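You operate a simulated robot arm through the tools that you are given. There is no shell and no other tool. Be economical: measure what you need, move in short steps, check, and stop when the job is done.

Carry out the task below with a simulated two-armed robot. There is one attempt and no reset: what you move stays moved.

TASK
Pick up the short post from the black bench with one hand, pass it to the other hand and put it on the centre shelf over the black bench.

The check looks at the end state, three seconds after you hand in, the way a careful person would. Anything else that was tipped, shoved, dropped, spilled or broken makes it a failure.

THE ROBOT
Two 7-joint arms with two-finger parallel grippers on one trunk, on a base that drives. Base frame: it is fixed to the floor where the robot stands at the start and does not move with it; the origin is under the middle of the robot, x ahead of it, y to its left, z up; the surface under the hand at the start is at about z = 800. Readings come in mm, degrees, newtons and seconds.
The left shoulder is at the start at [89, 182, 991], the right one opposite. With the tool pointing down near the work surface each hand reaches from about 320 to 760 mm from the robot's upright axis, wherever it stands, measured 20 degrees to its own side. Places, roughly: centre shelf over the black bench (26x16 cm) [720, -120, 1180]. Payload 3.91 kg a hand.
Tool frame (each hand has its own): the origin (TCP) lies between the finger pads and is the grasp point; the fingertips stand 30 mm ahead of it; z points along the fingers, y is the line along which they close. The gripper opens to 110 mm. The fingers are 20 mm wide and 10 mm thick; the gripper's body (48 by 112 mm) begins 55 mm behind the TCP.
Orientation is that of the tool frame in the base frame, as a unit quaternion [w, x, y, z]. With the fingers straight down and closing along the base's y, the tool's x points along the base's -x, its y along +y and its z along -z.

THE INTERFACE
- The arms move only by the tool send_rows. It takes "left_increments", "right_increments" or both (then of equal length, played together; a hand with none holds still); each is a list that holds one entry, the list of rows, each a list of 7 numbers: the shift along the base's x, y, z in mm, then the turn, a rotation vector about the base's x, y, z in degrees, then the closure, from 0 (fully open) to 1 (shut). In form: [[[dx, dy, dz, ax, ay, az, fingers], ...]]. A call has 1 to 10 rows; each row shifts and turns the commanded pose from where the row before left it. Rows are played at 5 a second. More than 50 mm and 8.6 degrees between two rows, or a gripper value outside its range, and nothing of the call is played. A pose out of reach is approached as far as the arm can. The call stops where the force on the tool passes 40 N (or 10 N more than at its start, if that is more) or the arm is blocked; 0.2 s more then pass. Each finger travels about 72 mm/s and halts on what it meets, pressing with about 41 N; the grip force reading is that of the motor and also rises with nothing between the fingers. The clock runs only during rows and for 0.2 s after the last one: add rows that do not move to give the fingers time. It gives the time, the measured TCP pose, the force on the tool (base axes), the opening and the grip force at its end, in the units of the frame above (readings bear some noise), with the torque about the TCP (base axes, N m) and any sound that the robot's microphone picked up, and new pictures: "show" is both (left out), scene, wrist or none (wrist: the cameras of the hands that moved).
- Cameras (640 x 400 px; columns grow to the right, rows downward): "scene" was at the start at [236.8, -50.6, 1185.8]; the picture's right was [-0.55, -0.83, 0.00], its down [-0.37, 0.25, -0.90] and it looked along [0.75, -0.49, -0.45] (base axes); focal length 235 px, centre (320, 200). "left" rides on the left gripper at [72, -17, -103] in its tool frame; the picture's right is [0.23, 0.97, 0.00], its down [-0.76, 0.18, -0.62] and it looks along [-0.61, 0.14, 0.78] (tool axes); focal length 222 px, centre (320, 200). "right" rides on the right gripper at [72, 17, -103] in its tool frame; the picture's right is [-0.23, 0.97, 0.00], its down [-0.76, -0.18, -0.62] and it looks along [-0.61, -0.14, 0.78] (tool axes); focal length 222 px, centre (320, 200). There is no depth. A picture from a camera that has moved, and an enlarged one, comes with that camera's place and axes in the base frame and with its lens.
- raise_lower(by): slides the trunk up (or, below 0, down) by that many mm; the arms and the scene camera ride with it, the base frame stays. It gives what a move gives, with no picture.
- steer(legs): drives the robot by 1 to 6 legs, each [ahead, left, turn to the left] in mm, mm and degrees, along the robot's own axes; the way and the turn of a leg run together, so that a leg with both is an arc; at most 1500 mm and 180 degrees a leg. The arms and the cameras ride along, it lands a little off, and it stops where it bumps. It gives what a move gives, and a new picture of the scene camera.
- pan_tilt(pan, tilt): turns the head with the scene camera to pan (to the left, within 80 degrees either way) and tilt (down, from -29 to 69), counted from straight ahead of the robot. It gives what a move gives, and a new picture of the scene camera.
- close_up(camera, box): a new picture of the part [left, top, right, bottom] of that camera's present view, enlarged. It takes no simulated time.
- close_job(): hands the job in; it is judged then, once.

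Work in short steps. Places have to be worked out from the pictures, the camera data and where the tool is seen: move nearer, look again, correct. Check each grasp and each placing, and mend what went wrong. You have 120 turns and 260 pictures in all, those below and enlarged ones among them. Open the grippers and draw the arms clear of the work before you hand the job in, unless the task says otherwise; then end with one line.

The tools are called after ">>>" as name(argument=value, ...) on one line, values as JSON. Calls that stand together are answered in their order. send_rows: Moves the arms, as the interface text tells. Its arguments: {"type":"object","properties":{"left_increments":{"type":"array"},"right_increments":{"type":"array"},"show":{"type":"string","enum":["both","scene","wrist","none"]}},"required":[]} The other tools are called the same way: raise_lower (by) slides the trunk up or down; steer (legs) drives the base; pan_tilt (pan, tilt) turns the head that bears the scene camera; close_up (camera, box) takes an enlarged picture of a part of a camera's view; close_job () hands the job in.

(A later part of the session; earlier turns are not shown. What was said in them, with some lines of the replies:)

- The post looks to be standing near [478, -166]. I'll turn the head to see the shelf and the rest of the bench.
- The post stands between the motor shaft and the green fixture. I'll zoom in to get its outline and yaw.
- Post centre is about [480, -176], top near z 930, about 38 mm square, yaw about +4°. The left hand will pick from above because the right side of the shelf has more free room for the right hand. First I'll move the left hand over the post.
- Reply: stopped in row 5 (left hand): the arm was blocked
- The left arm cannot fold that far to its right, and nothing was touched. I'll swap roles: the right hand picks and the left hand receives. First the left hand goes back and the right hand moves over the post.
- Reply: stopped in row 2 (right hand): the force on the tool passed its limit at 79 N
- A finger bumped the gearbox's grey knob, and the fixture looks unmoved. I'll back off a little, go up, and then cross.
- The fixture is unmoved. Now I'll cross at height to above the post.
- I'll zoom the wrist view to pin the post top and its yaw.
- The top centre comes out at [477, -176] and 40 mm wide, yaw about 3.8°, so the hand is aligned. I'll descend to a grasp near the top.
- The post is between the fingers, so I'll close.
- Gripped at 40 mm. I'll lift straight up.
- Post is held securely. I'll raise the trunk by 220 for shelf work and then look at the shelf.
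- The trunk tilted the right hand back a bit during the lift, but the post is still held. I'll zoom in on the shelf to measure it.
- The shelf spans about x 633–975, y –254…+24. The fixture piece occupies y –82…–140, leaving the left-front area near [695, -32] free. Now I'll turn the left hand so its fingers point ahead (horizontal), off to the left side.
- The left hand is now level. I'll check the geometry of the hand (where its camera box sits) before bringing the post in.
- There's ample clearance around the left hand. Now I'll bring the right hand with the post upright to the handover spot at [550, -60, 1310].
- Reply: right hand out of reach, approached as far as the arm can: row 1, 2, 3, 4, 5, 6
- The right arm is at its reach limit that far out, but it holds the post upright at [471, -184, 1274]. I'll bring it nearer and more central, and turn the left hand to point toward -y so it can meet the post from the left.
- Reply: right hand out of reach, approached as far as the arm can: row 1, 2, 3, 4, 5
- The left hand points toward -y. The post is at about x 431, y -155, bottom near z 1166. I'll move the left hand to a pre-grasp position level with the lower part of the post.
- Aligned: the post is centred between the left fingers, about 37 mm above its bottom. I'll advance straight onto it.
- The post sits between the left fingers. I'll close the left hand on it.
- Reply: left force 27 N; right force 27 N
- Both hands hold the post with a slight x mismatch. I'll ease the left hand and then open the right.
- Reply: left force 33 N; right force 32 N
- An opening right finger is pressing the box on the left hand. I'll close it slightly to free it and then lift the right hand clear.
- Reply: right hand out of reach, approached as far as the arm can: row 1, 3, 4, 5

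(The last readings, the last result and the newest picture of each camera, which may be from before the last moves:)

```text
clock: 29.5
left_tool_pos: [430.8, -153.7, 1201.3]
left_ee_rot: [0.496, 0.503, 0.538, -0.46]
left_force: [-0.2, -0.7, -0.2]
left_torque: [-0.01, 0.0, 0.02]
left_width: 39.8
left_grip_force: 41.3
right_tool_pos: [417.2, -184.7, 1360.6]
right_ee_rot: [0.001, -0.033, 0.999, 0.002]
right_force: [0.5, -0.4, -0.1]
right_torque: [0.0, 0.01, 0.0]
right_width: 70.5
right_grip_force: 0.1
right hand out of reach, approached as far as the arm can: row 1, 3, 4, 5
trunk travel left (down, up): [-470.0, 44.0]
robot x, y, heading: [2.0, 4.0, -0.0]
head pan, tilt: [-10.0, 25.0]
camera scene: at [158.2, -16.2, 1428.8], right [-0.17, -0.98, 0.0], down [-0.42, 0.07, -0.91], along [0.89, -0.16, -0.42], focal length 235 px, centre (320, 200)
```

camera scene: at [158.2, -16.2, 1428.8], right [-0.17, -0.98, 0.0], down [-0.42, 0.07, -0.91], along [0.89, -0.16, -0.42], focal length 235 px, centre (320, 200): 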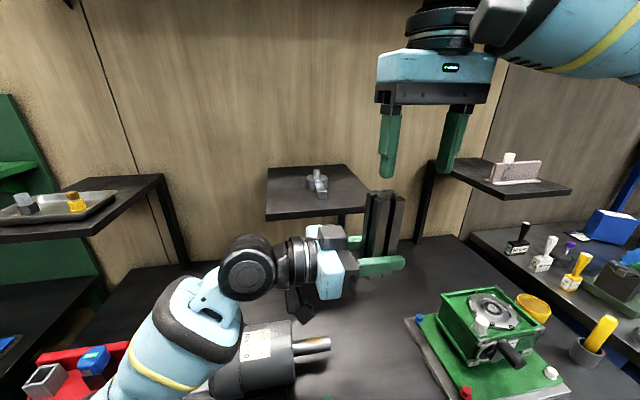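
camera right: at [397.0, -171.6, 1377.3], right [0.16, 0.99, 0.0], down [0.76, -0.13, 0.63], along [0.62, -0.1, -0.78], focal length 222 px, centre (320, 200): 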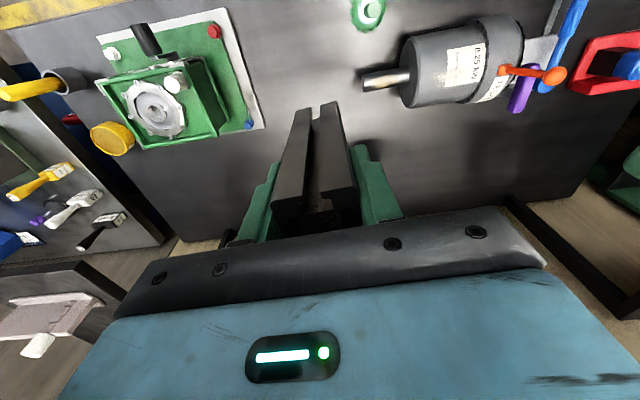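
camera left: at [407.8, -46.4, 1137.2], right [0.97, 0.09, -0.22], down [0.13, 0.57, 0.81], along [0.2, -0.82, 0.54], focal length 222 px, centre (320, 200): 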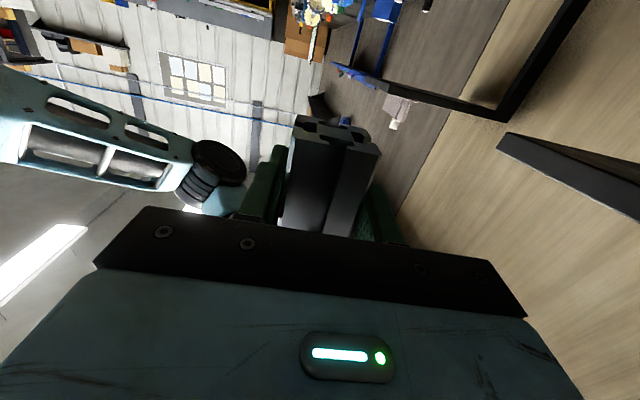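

The left hand holds the post alone. I'll retract the right hand to its side.

>>> send_rows(right_increments=[[[-5, -40, 0, 0, 0, 0, 0.3], [-5, -40, 0, 0, 0, 0, 0], [-5, -40, 0, 0, 0, 0, 0], [-5, -30, 0, 0, 0, 0, 0]]], show="none")

>>> send_rows(left_increments=[[[0, 22, 8, 0, 0, 0, 1], [3, 22, 8, 0, 0, 8.5, 1], [5, 22, 8, 0, 0, 8.5, 1], [5, 22, 8, 0, 0, 8.5, 1], [5, 22, 8, 0, 0, 8.5, 1], [5, 22, 8, 0, 0, 8.5, 1], [5, 22, 8, 0, 0, 8.5, 1], [5, 20, 8, 0, 0, 8.5, 1], [5, 20, 6, 0, 0, 8.5, 1], [0, 0, 0, 0, 0, 8.5, 1]]])

```text
clock: 30.5
left_tool_pos: [430.0, -154.5, 1202.3]
left_ee_rot: [0.496, 0.503, 0.537, -0.461]
left_force: [-0.1, -1.1, -0.3]
left_torque: [-0.01, -0.01, -0.02]
left_width: 39.7
left_grip_force: 40.8
right_tool_pos: [396.8, -337.1, 1361.0]
right_ee_rot: [0.0, -0.032, 0.999, 0.001]
right_force: [0.0, 0.3, -0.6]
right_torque: [0.02, -0.04, -0.01]
right_width: 110.0
right_grip_force: 0.0
trunk travel left (down, up): [-470.0, 44.0]
robot x, y, heading: [0.1, 0.3, 0.2]
head pan, tilt: [-10.0, 25.0]
```

```text
clock: 32.7
left_tool_pos: [470.2, 39.1, 1271.4]
left_ee_rot: [0.675, 0.062, 0.734, -0.053]
left_force: [0.1, -0.9, -2.8]
left_torque: [0.03, 0.02, 0.04]
left_width: 39.5
left_grip_force: 40.5
right_tool_pos: [397.5, -336.4, 1361.4]
right_ee_rot: [0.0, -0.033, 0.999, 0.001]
right_force: [-0.4, 1.0, -0.3]
right_torque: [0.01, 0.04, -0.02]
right_width: 110.2
right_grip_force: 0.0
trunk travel left (down, up): [-470.0, 44.0]
robot x, y, heading: [0.3, 2.4, 0.0]
head pan, tilt: [-10.0, 25.0]
camera scene: at [157.9, -17.5, 1428.8], right [-0.17, -0.98, 0.0], down [-0.42, 0.07, -0.91], along [0.89, -0.16, -0.42], focal length 235 px, centre (320, 200)
camera left: at [358.9, 40.0, 1207.7], right [0.14, 0.97, -0.22], down [-0.52, 0.26, 0.81], along [0.84, 0.0, 0.54], focal length 222 px, centre (320, 200)
```

scene: 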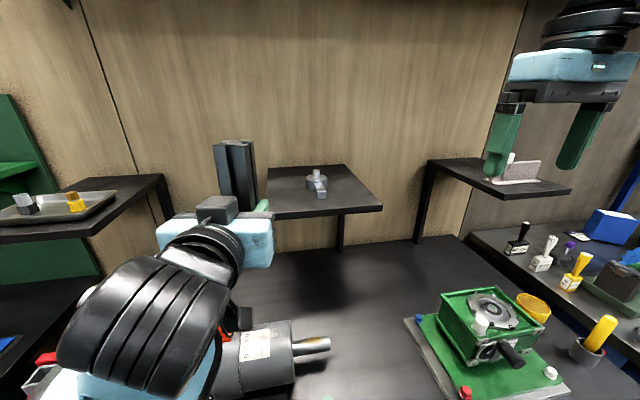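
left: 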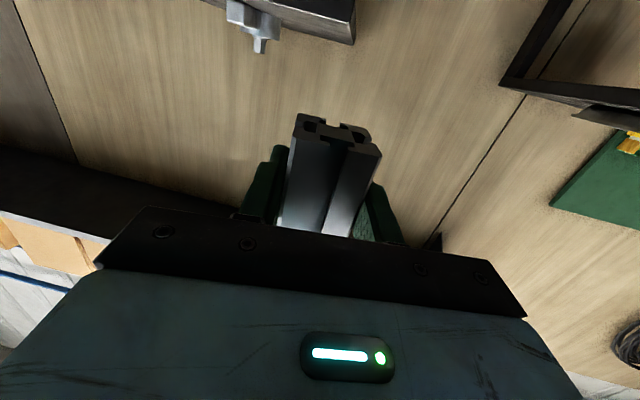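

The post is clear of the shelf height. I'll advance over the shelf's left-front area toward [690, -30] while straightening the yaw.

>>> send_rows(left_increments=[[[20, -17, 0, 0, 0, 4, 1], [30, -17, 0, 0, 0, 4, 1], [40, -17, 0, 0, 0, 1.5, 1], [40, -17, 0, 0, 0, 0, 1], [40, 0, 0, 0, 0, 0, 1], [0, 0, 0, 0, 0, 0, 1]]])

```text
clock: 34.3
left_tool_pos: [652.1, -2.5, 1257.0]
left_ee_rot: [0.674, -0.002, 0.738, 0.031]
left_force: [0.5, -0.1, -3.0]
left_torque: [0.0, 0.04, -0.03]
left_width: 39.4
left_grip_force: 40.9
right_tool_pos: [398.9, -335.0, 1362.2]
right_ee_rot: [0.0, -0.033, 0.999, 0.001]
right_force: [-0.3, 0.8, 0.3]
right_torque: [-0.01, 0.02, -0.02]
right_width: 110.0
right_grip_force: 0.0
trunk travel left (down, up): [-470.0, 44.0]
robot x, y, heading: [-0.3, 2.6, 0.0]
head pan, tilt: [-10.0, 25.0]
stopped in row 6 (left hand): the arm was blocked; the commanded pose is now the measured one
camera scene: at [158.6, -15.9, 1428.7], right [-0.17, -0.98, 0.0], down [-0.42, 0.07, -0.91], along [0.89, -0.16, -0.42], focal length 235 px, centre (320, 200)
camera left: at [544.0, -22.4, 1193.1], right [-0.07, 0.98, -0.18], down [-0.56, 0.12, 0.82], along [0.83, 0.16, 0.54], focal length 222 px, centre (320, 200)
```

scene: 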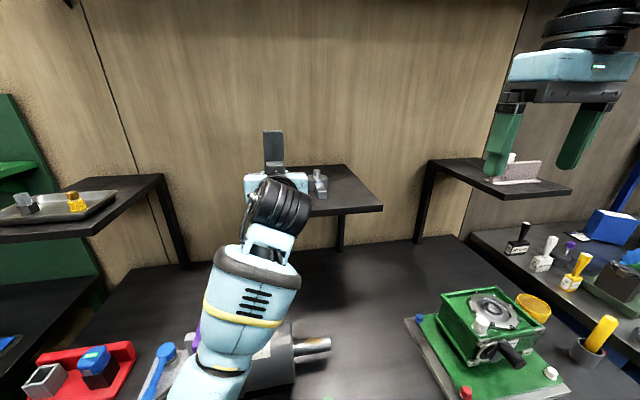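
left: 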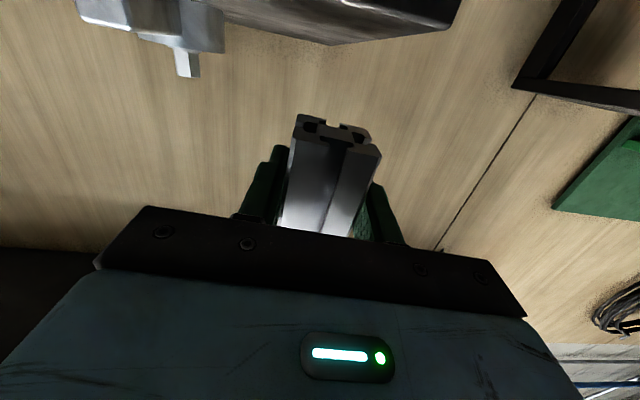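

The left arm is at full stretch at x 652. I'll pull back, level the hand, and then drive the base a bit forward and right for more reach.

>>> send_rows(left_increments=[[[-30, 0, 5, -1.2, 0, -1.2, 1], [-30, 0, 5, -1.2, 0, -1.3, 1], [-30, 0, 5, 0, 0, 0, 1], [0, 0, 0, 0, 0, 0, 1]]], show="none")

>>> steer(legs=[[50, -30, 0]])

```text
clock: 35.5
left_tool_pos: [573.8, 28.0, 1272.6]
left_ee_rot: [0.681, -0.006, 0.731, 0.038]
left_force: [-0.3, 0.2, -1.9]
left_torque: [-0.02, -0.04, 0.01]
left_width: 39.7
left_grip_force: 40.4
right_tool_pos: [397.2, -334.7, 1360.8]
right_ee_rot: [0.001, -0.033, 0.999, 0.0]
right_force: [0.4, 0.2, -0.5]
right_torque: [-0.02, 0.01, 0.02]
right_width: 110.0
right_grip_force: 0.0
trunk travel left (down, up): [-470.0, 44.0]
robot x, y, heading: [-1.3, -0.6, 0.1]
head pan, tilt: [-10.0, 25.0]
stopped in row 4 (left hand): the arm was blocked; the commanded pose is now the measured one
```

```text
clock: 36.4
left_tool_pos: [623.2, -1.3, 1272.9]
left_ee_rot: [0.681, -0.007, 0.731, 0.039]
left_force: [-0.6, 0.3, -1.8]
left_torque: [0.0, 0.0, 0.01]
left_width: 39.3
left_grip_force: 41.0
right_tool_pos: [446.8, -363.9, 1361.8]
right_ee_rot: [0.001, -0.033, 0.999, 0.0]
right_force: [-0.3, -0.8, -0.2]
right_torque: [0.03, -0.01, -0.03]
right_width: 109.7
right_grip_force: 0.1
trunk travel left (down, up): [-470.0, 44.0]
robot x, y, heading: [51.4, -27.9, 0.0]
head pan, tilt: [-10.0, 25.0]
camera scene: at [207.3, -45.4, 1429.0], right [-0.17, -0.98, 0.0], down [-0.42, 0.07, -0.91], along [0.89, -0.16, -0.42], focal length 235 px, centre (320, 200)
```

scene: 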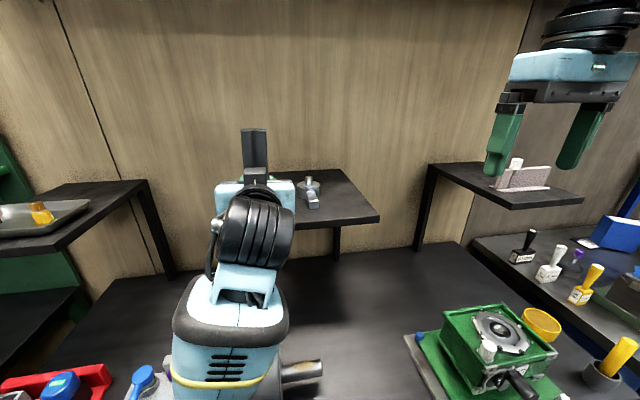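

The base moves freely. The left wrist is limited when crossing to the right, so I'll shift the base another 100 mm right and put the target more in front of the left shoulder.

>>> steer(legs=[[0, -100, 0]])

>>> send_rows(left_increments=[[[-5, 18, 0, 0, 0, 0, 1], [-5, 18, 0, 0, 0, 0, 1], [0, 18, 0, -0.9, 0, -1.2, 1], [0, 18, 0, -0.9, 0, -1.2, 1], [0, 0, 0, -0.9, 0, -1.2, 1], [0, 0, 0, 0, 0, 0, 1]]])

```text
clock: 38.0
left_tool_pos: [624.5, -99.8, 1273.1]
left_ee_rot: [0.681, -0.006, 0.731, 0.038]
left_force: [-0.4, 0.6, -1.5]
left_torque: [-0.06, -0.01, 0.0]
left_width: 39.6
left_grip_force: 41.6
right_tool_pos: [445.7, -462.9, 1361.0]
right_ee_rot: [0.0, -0.034, 0.999, 0.0]
right_force: [-0.2, 0.4, 0.3]
right_torque: [0.01, -0.01, -0.01]
right_width: 109.8
right_grip_force: 0.0
trunk travel left (down, up): [-470.0, 44.0]
robot x, y, heading: [46.8, -124.5, -0.1]
head pan, tilt: [-10.0, 25.0]
camera scene: at [207.6, -143.8, 1428.8], right [-0.17, -0.98, 0.0], down [-0.42, 0.07, -0.91], along [0.89, -0.16, -0.42], focal length 235 px, centre (320, 200)
```

scene: 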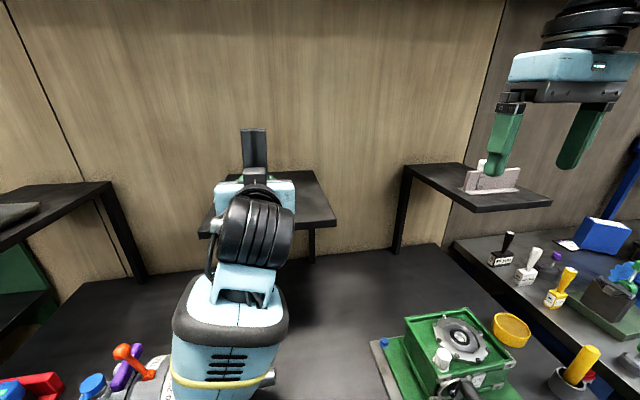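

```text
clock: 39.4
left_tool_pos: [614.9, -29.2, 1271.8]
left_ee_rot: [0.68, 0.002, 0.733, 0.0]
left_force: [-0.1, 0.6, -2.0]
left_torque: [0.03, 0.01, -0.01]
left_width: 39.9
left_grip_force: 41.3
right_tool_pos: [445.5, -463.2, 1361.1]
right_ee_rot: [0.0, -0.034, 0.999, 0.0]
right_force: [0.8, -0.2, -0.3]
right_torque: [-0.02, -0.04, 0.0]
right_width: 110.0
right_grip_force: 0.0
trunk travel left (down, up): [-470.0, 44.0]
robot x, y, heading: [49.5, -127.8, -0.3]
head pan, tilt: [-10.0, 25.0]
camera scene: at [207.6, -143.7, 1428.8], right [-0.18, -0.98, 0.0], down [-0.42, 0.07, -0.91], along [0.89, -0.16, -0.42], focal length 235 px, centre (320, 200)
camera left: at [506.1, -45.3, 1206.1], right [-0.02, 0.97, -0.22], down [-0.57, 0.18, 0.81], along [0.82, 0.14, 0.55], focal length 222 px, centre (320, 200)
```

scene: 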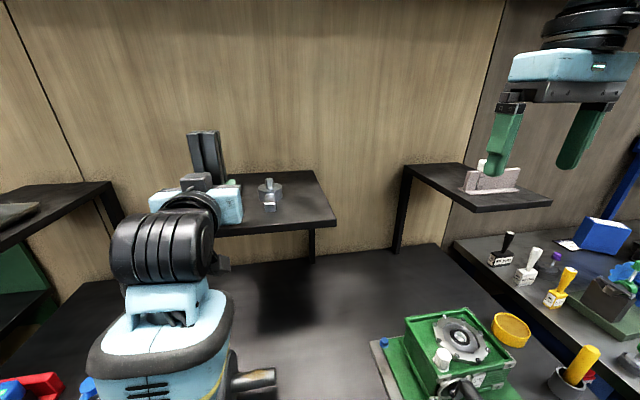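
left: 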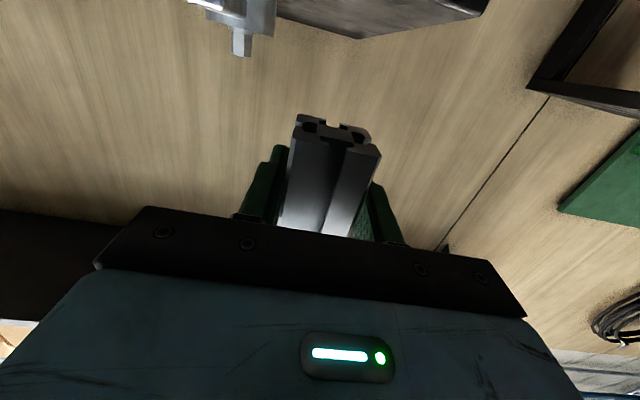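

The hand is level and straight at [615, -29, 1272]. I'll advance 75 mm over the shelf.

>>> send_rows(left_increments=[[[20, -1, 0, 0, 0, 0, 1], [20, 0, 0, 0, 0, 0, 1], [20, 0, 0, 0, 0, 0, 1], [15, 0, 0, 0, 0, 0, 1], [0, 0, 0, 0, 0, 0, 1]]])

```text
clock: 40.6
left_tool_pos: [687.4, -30.4, 1274.3]
left_ee_rot: [0.681, 0.001, 0.732, -0.001]
left_force: [-0.3, -0.2, -1.6]
left_torque: [0.01, 0.0, 0.03]
left_width: 39.5
left_grip_force: 40.6
right_tool_pos: [446.6, -463.1, 1361.3]
right_ee_rot: [0.0, -0.034, 0.999, 0.0]
right_force: [-0.2, -0.1, -0.5]
right_torque: [-0.02, 0.0, 0.0]
right_width: 110.1
right_grip_force: 0.0
trunk travel left (down, up): [-470.0, 44.0]
robot x, y, heading: [47.5, -127.4, -0.1]
head pan, tilt: [-10.0, 25.0]
camera scene: at [207.4, -143.8, 1428.8], right [-0.18, -0.98, 0.0], down [-0.42, 0.07, -0.91], along [0.89, -0.16, -0.42], focal length 235 px, centre (320, 200)
camera left: at [579.5, -47.6, 1207.6], right [-0.01, 0.97, -0.23], down [-0.57, 0.18, 0.8], along [0.82, 0.14, 0.55], focal length 222 px, centre (320, 200)
```

scene: 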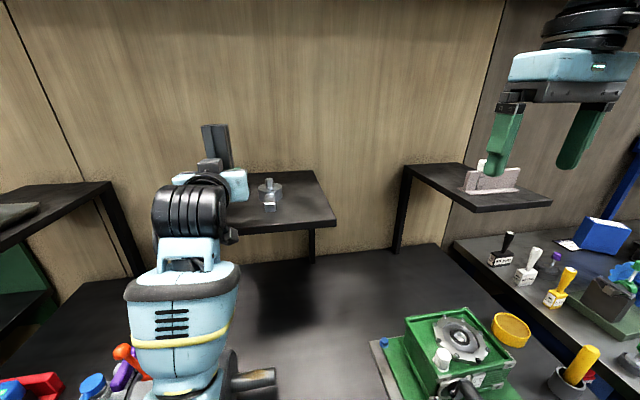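
left: 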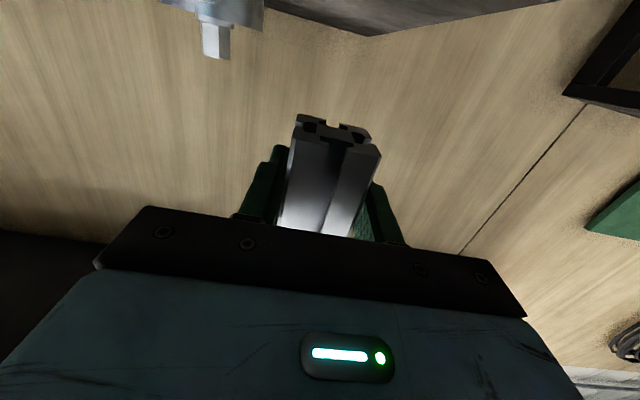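

Shelf top is about z 1180 and the post bottom about 1240. I'll descend 45 mm first and then check.

>>> send_rows(left_increments=[[[0, 0, -15, 0, 0, 0, 1], [0, 0, -15, 0, 0, 0, 1], [0, 0, -12, 0, 0, 0, 1], [0, 0, 0, 0, 0, 0, 1]]], show="scene")

>>> close_up(camera="scene", box=[140, 110, 340, 250])

```text
clock: 41.6
left_tool_pos: [689.4, -26.6, 1231.1]
left_ee_rot: [0.681, 0.002, 0.732, 0.003]
left_force: [0.0, 0.0, -1.8]
left_torque: [0.0, -0.01, 0.05]
left_width: 39.7
left_grip_force: 40.6
right_tool_pos: [446.6, -463.6, 1361.8]
right_ee_rot: [0.0, -0.034, 0.999, 0.0]
right_force: [0.3, -0.4, 0.3]
right_torque: [0.01, 0.0, 0.0]
right_width: 110.1
right_grip_force: 0.1
trunk travel left (down, up): [-470.0, 44.0]
robot x, y, heading: [51.5, -126.6, -0.1]
head pan, tilt: [-10.0, 25.0]
camera scene: at [207.6, -143.9, 1428.8], right [-0.18, -0.98, 0.0], down [-0.42, 0.07, -0.91], along [0.89, -0.16, -0.42], focal length 235 px, centre (320, 200)
```

scene: 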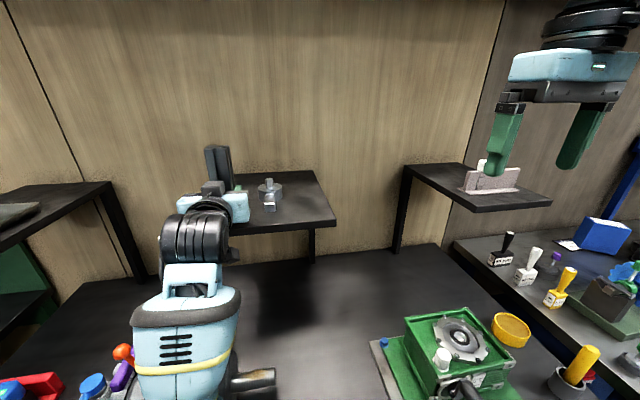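

```text
2.86 times, centred on (240, 180) of scene
camera zoom: at [207.6, -143.9, 1428.8], right [-0.18, -0.98, 0.0], down [-0.42, 0.07, -0.91], along [0.89, -0.16, -0.42], focal length 672 px, centre (549, 257)
```

zoom: 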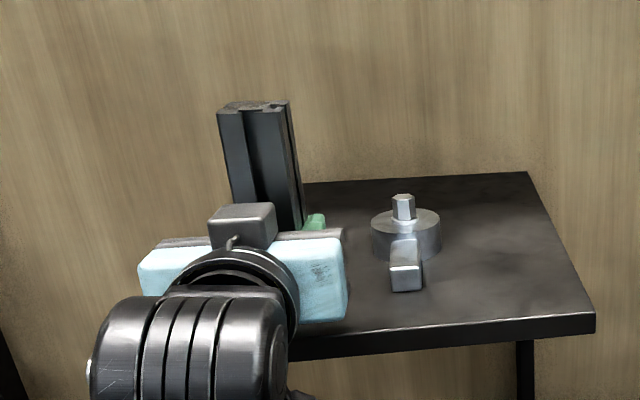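

The post is clear of the fixture piece and upright. I'll descend in fine steps, watching the force.

>>> send_rows(left_increments=[[[0, 0, -4, 0, 0, 0, 1], [0, 0, -4, 0, 0, 0, 1], [0, 0, -3, 0, 0, 0, 1], [0, 0, 0, 0, 0, 0, 1]]], show="none")

>>> send_rows(left_increments=[[[0, 0, -2, 0, 0, 0, 1], [0, 0, -1, 0, 0, 0, 1], [0, 0, -1, 0, 0, 0, 1], [0, 0, 0, 0, 0, 0, 1]]], show="none")

```text
clock: 42.6
left_tool_pos: [691.0, -22.4, 1222.3]
left_ee_rot: [0.684, 0.0, 0.73, 0.009]
left_force: [-0.8, -0.2, -2.0]
left_torque: [0.01, -0.04, -0.05]
left_width: 39.6
left_grip_force: 41.0
right_tool_pos: [447.3, -462.5, 1359.8]
right_ee_rot: [0.0, -0.033, 0.999, 0.0]
right_force: [-0.1, -1.1, -0.4]
right_torque: [0.0, 0.03, -0.03]
right_width: 110.0
right_grip_force: 0.2
trunk travel left (down, up): [-470.0, 44.0]
robot x, y, heading: [50.5, -125.6, -0.2]
head pan, tilt: [-10.0, 25.0]
```

```text
clock: 43.6
left_tool_pos: [689.9, -19.6, 1217.8]
left_ee_rot: [0.685, 0.002, 0.729, 0.011]
left_force: [-0.2, 0.4, -2.2]
left_torque: [-0.01, 0.01, 0.0]
left_width: 39.7
left_grip_force: 40.6
right_tool_pos: [446.7, -463.2, 1360.7]
right_ee_rot: [0.0, -0.034, 0.999, 0.0]
right_force: [0.2, 0.3, 0.1]
right_torque: [0.02, 0.0, 0.0]
right_width: 109.8
right_grip_force: 0.1
trunk travel left (down, up): [-470.0, 44.0]
robot x, y, heading: [50.2, -126.9, -0.1]
head pan, tilt: [-10.0, 25.0]
```

No contact yet, but the arm is drifting near a joint limit. I'll go up and back, bring the base 60 mm closer and 60 mm right, and retry with a better posture.

>>> send_rows(left_increments=[[[0, -1, 15, 0, 0, 0, 1], [0, -2, 20, 0, 0, 0, 1], [0, -2, 20, 0, 0, 0, 1], [-25, 0, 0, 0, 0, 0, 1], [-30, 0, 0, 0, 0, 0, 1], [-30, 0, 0, 0, 0, 0, 1], [0, 0, 0, 0, 0, 0, 1]]], show="none")

>>> steer(legs=[[60, -60, 0]])

```text
clock: 45.4
left_tool_pos: [611.5, -2.7, 1271.7]
left_ee_rot: [0.688, -0.002, 0.725, 0.046]
left_force: [-0.2, -1.4, -1.4]
left_torque: [-0.02, -0.02, 0.02]
left_width: 39.9
left_grip_force: 40.4
right_tool_pos: [446.4, -462.3, 1361.4]
right_ee_rot: [0.0, -0.032, 0.999, 0.0]
right_force: [-0.2, 0.0, 0.4]
right_torque: [-0.01, 0.02, -0.01]
right_width: 110.1
right_grip_force: 0.1
trunk travel left (down, up): [-470.0, 44.0]
robot x, y, heading: [52.2, -128.8, -0.1]
head pan, tilt: [-10.0, 25.0]
stopped in row 7 (left hand): the arm was blocked; the commanded pose is now the measured one
```

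```text
clock: 46.6
left_tool_pos: [670.4, -64.3, 1271.9]
left_ee_rot: [0.688, -0.001, 0.724, 0.044]
left_force: [0.2, -0.8, -2.2]
left_torque: [0.04, 0.02, 0.03]
left_width: 40.0
left_grip_force: 41.1
right_tool_pos: [503.3, -523.6, 1362.3]
right_ee_rot: [0.001, -0.031, 1.0, 0.0]
right_force: [0.1, 0.4, 0.8]
right_torque: [-0.03, 0.0, 0.01]
right_width: 109.9
right_grip_force: 0.0
trunk travel left (down, up): [-470.0, 44.0]
robot x, y, heading: [111.3, -187.4, -0.2]
head pan, tilt: [-10.0, 25.0]
camera scene: at [265.8, -203.0, 1428.9], right [-0.18, -0.98, 0.0], down [-0.42, 0.07, -0.91], along [0.89, -0.16, -0.42], focal length 235 px, centre (320, 200)
```

scene: 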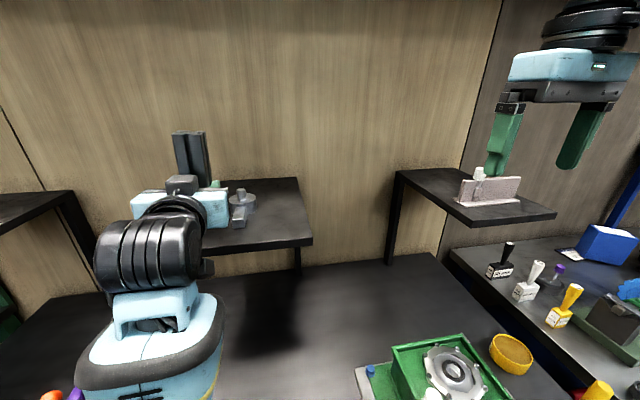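

I'll re-level the hand while moving it to y –30 in the new stance.

>>> send_rows(left_increments=[[[0, 12, 0, 0, 0, -0.5, 1], [0, 12, 0, -1, 0.6, -1, 1], [0, 10, 0, -1, 0.6, -1, 1], [0, 0, 0, -1, 0.6, -1, 1], [0, 0, 0, -0.7, 0.6, 0, 1], [0, 0, 0, 0, 0, 0, 1]]], show="scene")

```text
clock: 48.0
left_tool_pos: [669.6, -29.4, 1272.7]
left_ee_rot: [0.674, 0.001, 0.739, -0.001]
left_force: [0.5, 0.4, -2.4]
left_torque: [-0.01, -0.04, 0.03]
left_width: 39.7
left_grip_force: 40.9
right_tool_pos: [504.0, -522.0, 1360.7]
right_ee_rot: [0.0, -0.031, 1.0, -0.001]
right_force: [0.1, 0.7, 0.0]
right_torque: [0.0, 0.02, 0.01]
right_width: 109.9
right_grip_force: 0.0
trunk travel left (down, up): [-470.0, 44.0]
robot x, y, heading: [110.1, -185.0, -0.3]
head pan, tilt: [-10.0, 25.0]
camera scene: at [266.1, -203.1, 1428.8], right [-0.18, -0.98, 0.0], down [-0.42, 0.07, -0.91], along [0.89, -0.16, -0.42], focal length 235 px, centre (320, 200)
```

scene: 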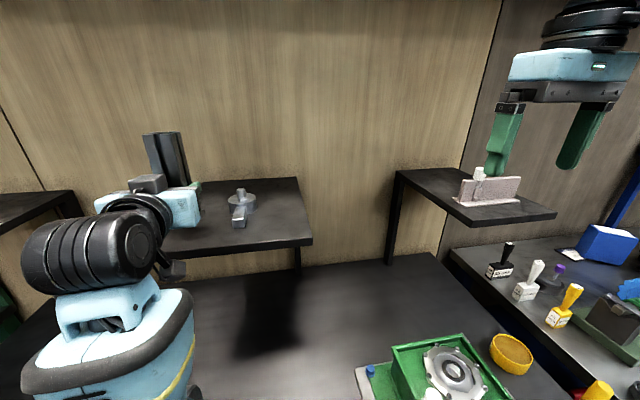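

Level again. I'll move forward 20 mm and down to just above the shelf.

>>> send_rows(left_increments=[[[20, -3, 0, 0, 0, 0, 1], [0, 0, -14, 0, 0, 0, 1], [0, 0, -14, 0, 0, 0, 1], [0, 0, -14, 0, 0, 0, 1], [0, 0, -6, 0, 0, 0, 1], [0, 0, 0, 0, 0, 0, 1]]], show="scene")

```text
clock: 49.4
left_tool_pos: [689.8, -35.0, 1224.5]
left_ee_rot: [0.674, 0.001, 0.739, -0.001]
left_force: [0.0, 0.6, -1.9]
left_torque: [-0.02, -0.01, 0.01]
left_width: 39.6
left_grip_force: 40.6
right_tool_pos: [504.4, -523.2, 1361.9]
right_ee_rot: [0.0, -0.031, 1.0, 0.001]
right_force: [-0.8, 0.4, -1.2]
right_torque: [-0.01, -0.01, -0.03]
right_width: 110.1
right_grip_force: 0.0
trunk travel left (down, up): [-470.0, 44.0]
robot x, y, heading: [108.3, -187.1, -0.3]
head pan, tilt: [-10.0, 25.0]
camera scene: at [266.2, -203.3, 1428.8], right [-0.18, -0.98, 0.0], down [-0.42, 0.08, -0.91], along [0.89, -0.16, -0.42], focal length 235 px, centre (320, 200)
```

scene: 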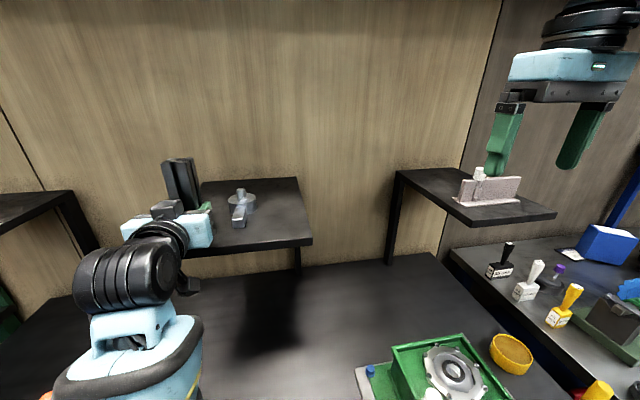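

Holding pose well. I'll make a fine descent until contact.

>>> send_rows(left_increments=[[[0, 0, -3, 0, 0, 0, 1], [0, 0, -2, 0, 0, 0, 1], [0, 0, -2, 0, 0, 0, 1], [0, 0, 0, 0, 0, 0, 1]]], show="none")

>>> send_rows(left_increments=[[[0, 0, -1, 0, 0, 0, 1], [0, 0, -1, 0, 0, 0, 1], [0, 0, 0, 0, 0, 0, 1]]], show="scene")

>>> close_up(camera="scene", box=[110, 140, 270, 240])

```text
clock: 50.4
left_tool_pos: [690.7, -32.6, 1216.8]
left_ee_rot: [0.673, 0.001, 0.739, -0.001]
left_force: [-0.1, 0.4, -2.7]
left_torque: [0.03, 0.0, 0.01]
left_width: 39.8
left_grip_force: 40.8
right_tool_pos: [504.1, -524.1, 1361.9]
right_ee_rot: [0.0, -0.032, 0.999, 0.001]
right_force: [0.3, 0.5, 0.3]
right_torque: [0.03, 0.0, 0.02]
right_width: 110.1
right_grip_force: 0.2
trunk travel left (down, up): [-470.0, 44.0]
robot x, y, heading: [109.6, -185.7, 0.0]
head pan, tilt: [-10.0, 25.0]
```

```text
clock: 51.2
left_tool_pos: [690.8, -33.1, 1215.4]
left_ee_rot: [0.674, 0.0, 0.739, 0.0]
left_force: [-0.5, -0.3, -3.2]
left_torque: [0.03, 0.02, 0.02]
left_width: 39.6
left_grip_force: 42.1
right_tool_pos: [504.9, -523.4, 1361.3]
right_ee_rot: [0.001, -0.031, 1.0, 0.0]
right_force: [1.1, 0.4, 1.1]
right_torque: [0.0, -0.02, 0.01]
right_width: 110.1
right_grip_force: 0.2
trunk travel left (down, up): [-470.0, 44.0]
robot x, y, heading: [109.4, -184.6, -0.4]
head pan, tilt: [-10.0, 25.0]
camera scene: at [266.1, -203.2, 1428.8], right [-0.18, -0.98, 0.0], down [-0.42, 0.08, -0.91], along [0.89, -0.16, -0.42], focal length 235 px, centre (320, 200)
```

scene: 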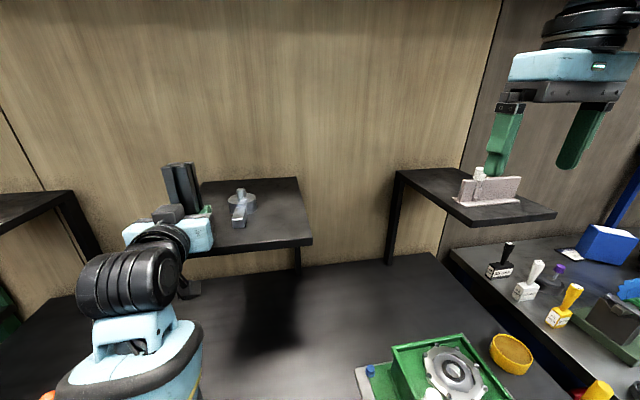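

```text
4.00 times, centred on (190, 190) of scene
camera zoom: at [266.1, -203.2, 1428.8], right [-0.18, -0.98, 0.0], down [-0.42, 0.08, -0.91], along [0.89, -0.16, -0.42], focal length 940 px, centre (840, 240)
```

zoom: 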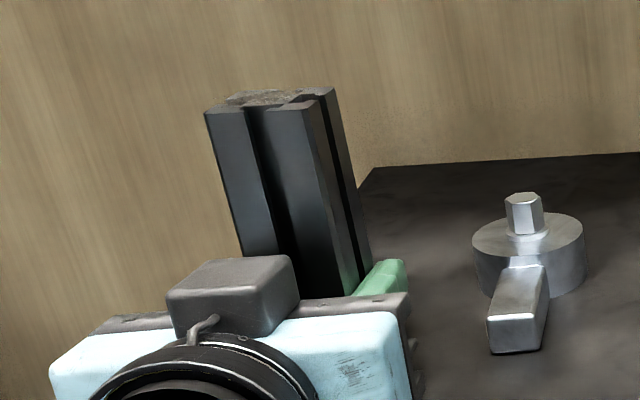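

No contact yet at TCP z 1215. I'll continue in 1 mm steps.

>>> send_rows(left_increments=[[[0, 0, -1, 0, 0, 0, 1], [0, 0, -1, 0, 0, 0, 1], [0, 0, 0, 0, 0, 0, 1]]], show="none")

>>> send_rows(left_increments=[[[0, 0, -1, 0, 0, 0, 1], [0, 0, -1, 0, 0, 0, 1], [0, 0, 0, 0, 0, 0, 1]]], show="none")

```text
clock: 52.0
left_tool_pos: [690.5, -32.1, 1213.4]
left_ee_rot: [0.675, 0.0, 0.738, 0.001]
left_force: [0.8, 0.2, 1.2]
left_torque: [0.05, -0.1, 0.0]
left_width: 39.8
left_grip_force: 41.4
right_tool_pos: [503.1, -521.7, 1361.5]
right_ee_rot: [0.001, -0.031, 1.0, 0.0]
right_force: [-0.5, -0.5, 0.9]
right_torque: [0.02, 0.0, 0.0]
right_width: 110.2
right_grip_force: 0.0
trunk travel left (down, up): [-470.0, 44.0]
robot x, y, heading: [111.2, -189.9, -0.3]
head pan, tilt: [-10.0, 25.0]
```

```text
clock: 52.8
left_tool_pos: [689.7, -33.0, 1213.0]
left_ee_rot: [0.676, 0.001, 0.737, -0.001]
left_force: [6.8, 0.9, 15.9]
left_torque: [0.12, -0.54, -0.01]
left_width: 39.5
left_grip_force: 41.0
right_tool_pos: [503.2, -523.3, 1362.8]
right_ee_rot: [0.001, -0.032, 0.999, 0.0]
right_force: [0.4, 0.1, 0.5]
right_torque: [-0.01, -0.02, -0.01]
right_width: 109.9
right_grip_force: 0.1
trunk travel left (down, up): [-470.0, 44.0]
robot x, y, heading: [106.5, -187.2, 0.1]
head pan, tilt: [-10.0, 25.0]
```

Contact at 16 N: the post is standing on the shelf (bottom about z 1179). I'll relax slightly and open partway.

>>> send_rows(left_increments=[[[0, 0, 1, 0, 0, 0, 1], [0, 0, 0, 0, 0, 0, 0.62], [0, 0, 0, 0, 0, 0, 0.55], [0, 0, 0, 0, 0, 0, 0.45], [0, 0, 0, 0, 0, 0, 0.42], [0, 0, 0, 0, 0, 0, 0.42]]])

```text
clock: 54.2
left_tool_pos: [690.8, -31.2, 1212.1]
left_ee_rot: [0.673, 0.0, 0.739, 0.001]
left_force: [0.7, 0.0, 1.1]
left_torque: [0.03, 0.03, 0.03]
left_width: 63.7
left_grip_force: 0.1
right_tool_pos: [504.6, -522.6, 1362.5]
right_ee_rot: [0.001, -0.032, 1.0, -0.001]
right_force: [-0.5, -0.4, 0.4]
right_torque: [0.01, 0.01, 0.01]
right_width: 109.8
right_grip_force: 0.1
trunk travel left (down, up): [-470.0, 44.0]
robot x, y, heading: [107.4, -184.2, -0.0]
head pan, tilt: [-10.0, 25.0]
camera scene: at [266.0, -203.3, 1428.8], right [-0.18, -0.98, 0.0], down [-0.42, 0.08, -0.91], along [0.89, -0.16, -0.42], focal length 235 px, centre (320, 200)
camera left: at [580.8, -49.6, 1149.3], right [-0.02, 0.97, -0.23], down [-0.55, 0.18, 0.82], along [0.83, 0.14, 0.53], focal length 222 px, centre (320, 200)
```

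scene: 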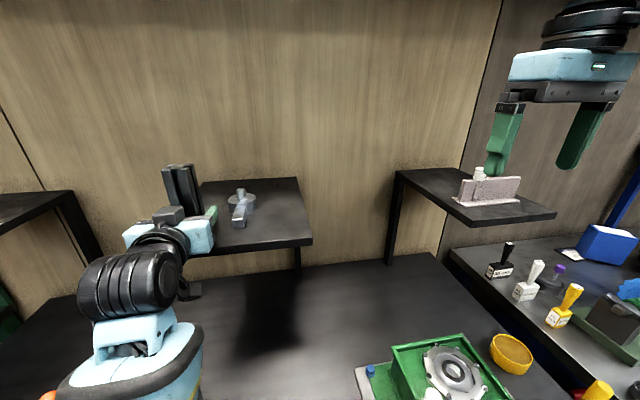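
left: 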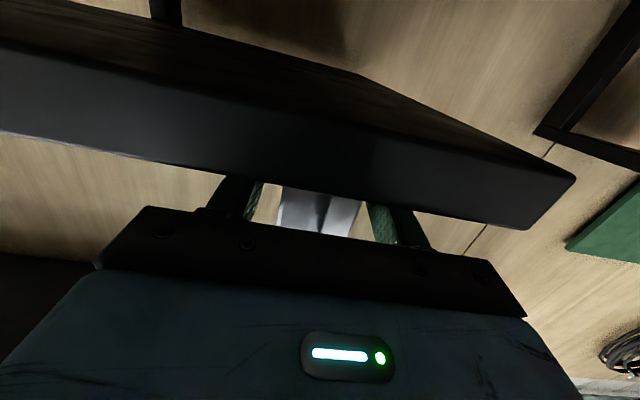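

The post stands free between the open fingers. I'll back straight out in small steps.

>>> send_rows(left_increments=[[[-8, 0, 0, 0, 0, 0, 0.42], [-10, 0, 0.5, 0, 0, 0, 0.42], [-10, 0, 0.5, 0, 0, 0, 0.42], [0, 0, 0, 0, 0, 0, 0.42]]], show="both")

```text
clock: 55.2
left_tool_pos: [661.3, -32.0, 1212.6]
left_ee_rot: [0.673, 0.0, 0.739, 0.0]
left_force: [-0.2, 0.6, 1.3]
left_torque: [0.06, 0.04, -0.02]
left_width: 63.6
left_grip_force: 0.1
right_tool_pos: [504.4, -522.2, 1361.9]
right_ee_rot: [0.001, -0.031, 1.0, 0.0]
right_force: [0.1, 0.1, 0.8]
right_torque: [0.01, -0.02, 0.0]
right_width: 109.9
right_grip_force: 0.0
trunk travel left (down, up): [-470.0, 44.0]
robot x, y, heading: [106.3, -186.9, 0.0]
head pan, tilt: [-10.0, 25.0]
camera scene: at [266.1, -203.3, 1428.8], right [-0.18, -0.98, 0.0], down [-0.42, 0.08, -0.91], along [0.89, -0.16, -0.42], focal length 235 px, centre (320, 200)
camera left: at [552.0, -49.4, 1150.2], right [-0.02, 0.97, -0.23], down [-0.55, 0.18, 0.82], along [0.84, 0.14, 0.53], focal length 222 px, centre (320, 200)
```

scene: 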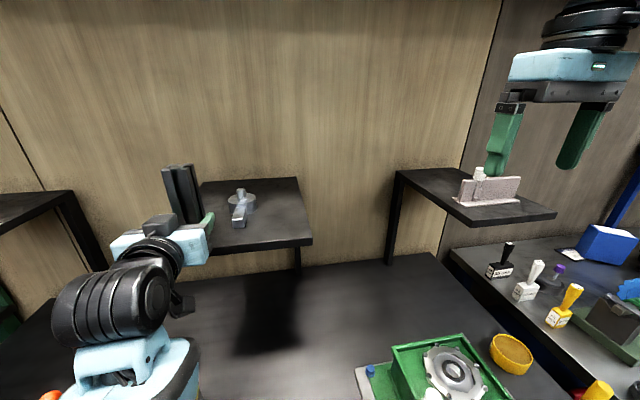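
left: 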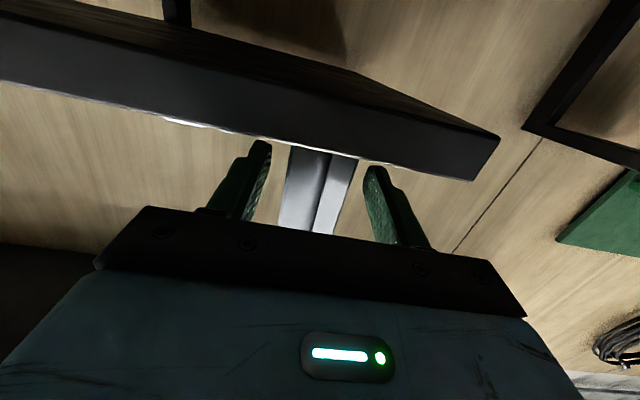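

The post stays put and the pose is stable. I'll continue backing out until fully clear.

>>> send_rows(left_increments=[[[-15, 0, 0.5, 0, 0, 0, 0.42], [-20, 0, 1, 0, 0, 0, 0.42], [-25, 0, 1, 0, 0, 0, 0.42], [-30, 0, 0, 0, 0, 0, 0.2], [-30, 5, 0, 0, 0, 0, 0], [0, 0, 0, 0, 0, 0, 0]]], show="scene")

>>> close_up(camera="scene", box=[120, 140, 320, 260])

```text
clock: 56.6
left_tool_pos: [572.6, -22.2, 1223.4]
left_ee_rot: [0.684, 0.01, 0.728, 0.047]
left_force: [0.5, -0.2, 0.3]
left_torque: [-0.01, 0.02, -0.03]
left_width: 109.7
left_grip_force: 0.1
left hand out of reach, approached as far as the arm can: row 5
right_tool_pos: [503.3, -522.4, 1362.2]
right_ee_rot: [0.001, -0.031, 1.0, 0.0]
right_force: [-0.5, 0.4, 0.0]
right_torque: [-0.02, 0.05, 0.0]
right_width: 109.9
right_grip_force: 0.1
trunk travel left (down, up): [-470.0, 44.0]
robot x, y, heading: [106.8, -186.8, -0.4]
head pan, tilt: [-10.0, 25.0]
camera scene: at [265.8, -203.2, 1428.8], right [-0.18, -0.98, 0.0], down [-0.42, 0.07, -0.91], along [0.89, -0.16, -0.42], focal length 235 px, centre (320, 200)
```

scene: 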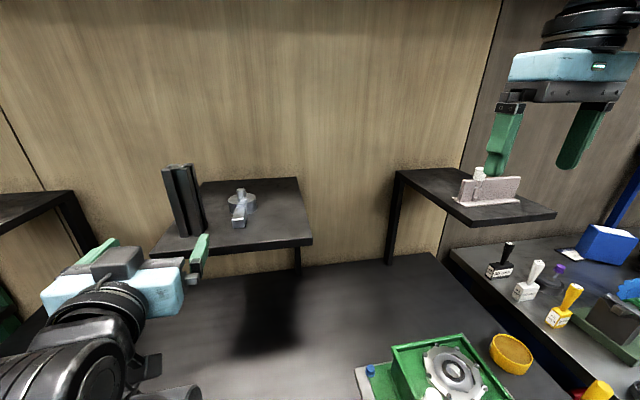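

```text
3.20 times, centred on (220, 200) of scene
camera zoom: at [265.8, -203.2, 1428.8], right [-0.18, -0.98, 0.0], down [-0.42, 0.07, -0.91], along [0.89, -0.16, -0.42], focal length 752 px, centre (640, 200)
```

zoom: 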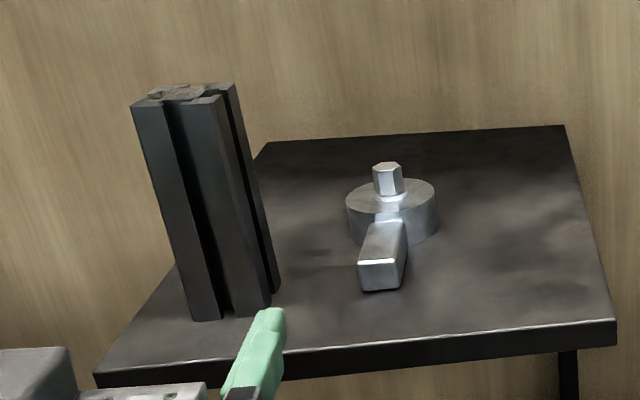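

The post stands upright, fully on the shelf, and the neighbouring piece is untouched. I'll drive the base back to draw the arms clear.

>>> steer(legs=[[-110, 0, 0]])

>>> pan_tilt(pan=10, tilt=40)

```text
clock: 57.8
left_tool_pos: [463.6, -21.7, 1219.9]
left_ee_rot: [0.681, 0.014, 0.73, 0.045]
left_force: [-0.5, 0.5, 0.3]
left_torque: [0.01, 0.02, 0.03]
left_width: 110.0
left_grip_force: 0.0
right_tool_pos: [395.2, -522.8, 1362.3]
right_ee_rot: [0.0, -0.03, 1.0, 0.0]
right_force: [0.3, 0.2, 0.3]
right_torque: [-0.01, 0.01, 0.0]
right_width: 109.9
right_grip_force: 0.1
trunk travel left (down, up): [-470.0, 44.0]
robot x, y, heading: [-2.8, -188.1, -0.5]
head pan, tilt: [-10.0, 25.0]
camera scene: at [156.8, -203.0, 1428.7], right [-0.18, -0.98, 0.0], down [-0.42, 0.08, -0.91], along [0.89, -0.16, -0.42], focal length 235 px, centre (320, 200)
```

scene: 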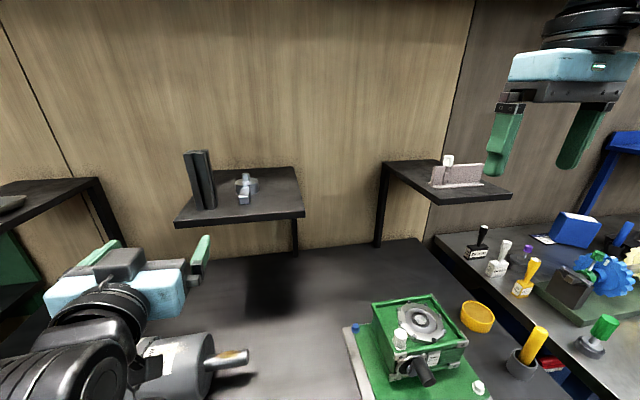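

```text
clock: 58.6
left_tool_pos: [462.8, -21.4, 1220.6]
left_ee_rot: [0.682, 0.014, 0.73, 0.046]
left_force: [-0.2, -0.7, 0.0]
left_torque: [0.03, -0.01, 0.01]
left_width: 109.9
left_grip_force: 0.1
right_tool_pos: [394.1, -523.4, 1361.3]
right_ee_rot: [0.001, -0.03, 1.0, 0.001]
right_force: [-0.4, -0.1, -0.4]
right_torque: [0.0, -0.02, 0.03]
right_width: 109.9
right_grip_force: 0.0
trunk travel left (down, up): [-470.0, 44.0]
robot x, y, heading: [-4.4, -186.4, -0.3]
head pan, tilt: [10.0, 40.0]
camera scene: at [149.8, -172.3, 1405.5], right [0.17, -0.99, 0.0], down [-0.63, -0.11, -0.77], along [0.76, 0.13, -0.64], focal length 235 px, centre (320, 200)
```

scene: 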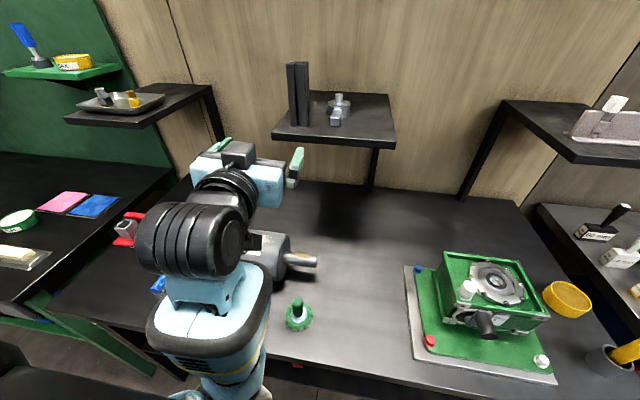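

The post is upright on the centre shelf, both hands are open and clear, and everything visible is in place, so I'm handing in.

>>> close_job()

```text
The job is handed in.
```

The short post went from the right hand to the left and now stands upright on the left-front part of the centre shelf. Early on, a right finger bumped the gearbox fixture with up to 79 N, but it did not appear to move.
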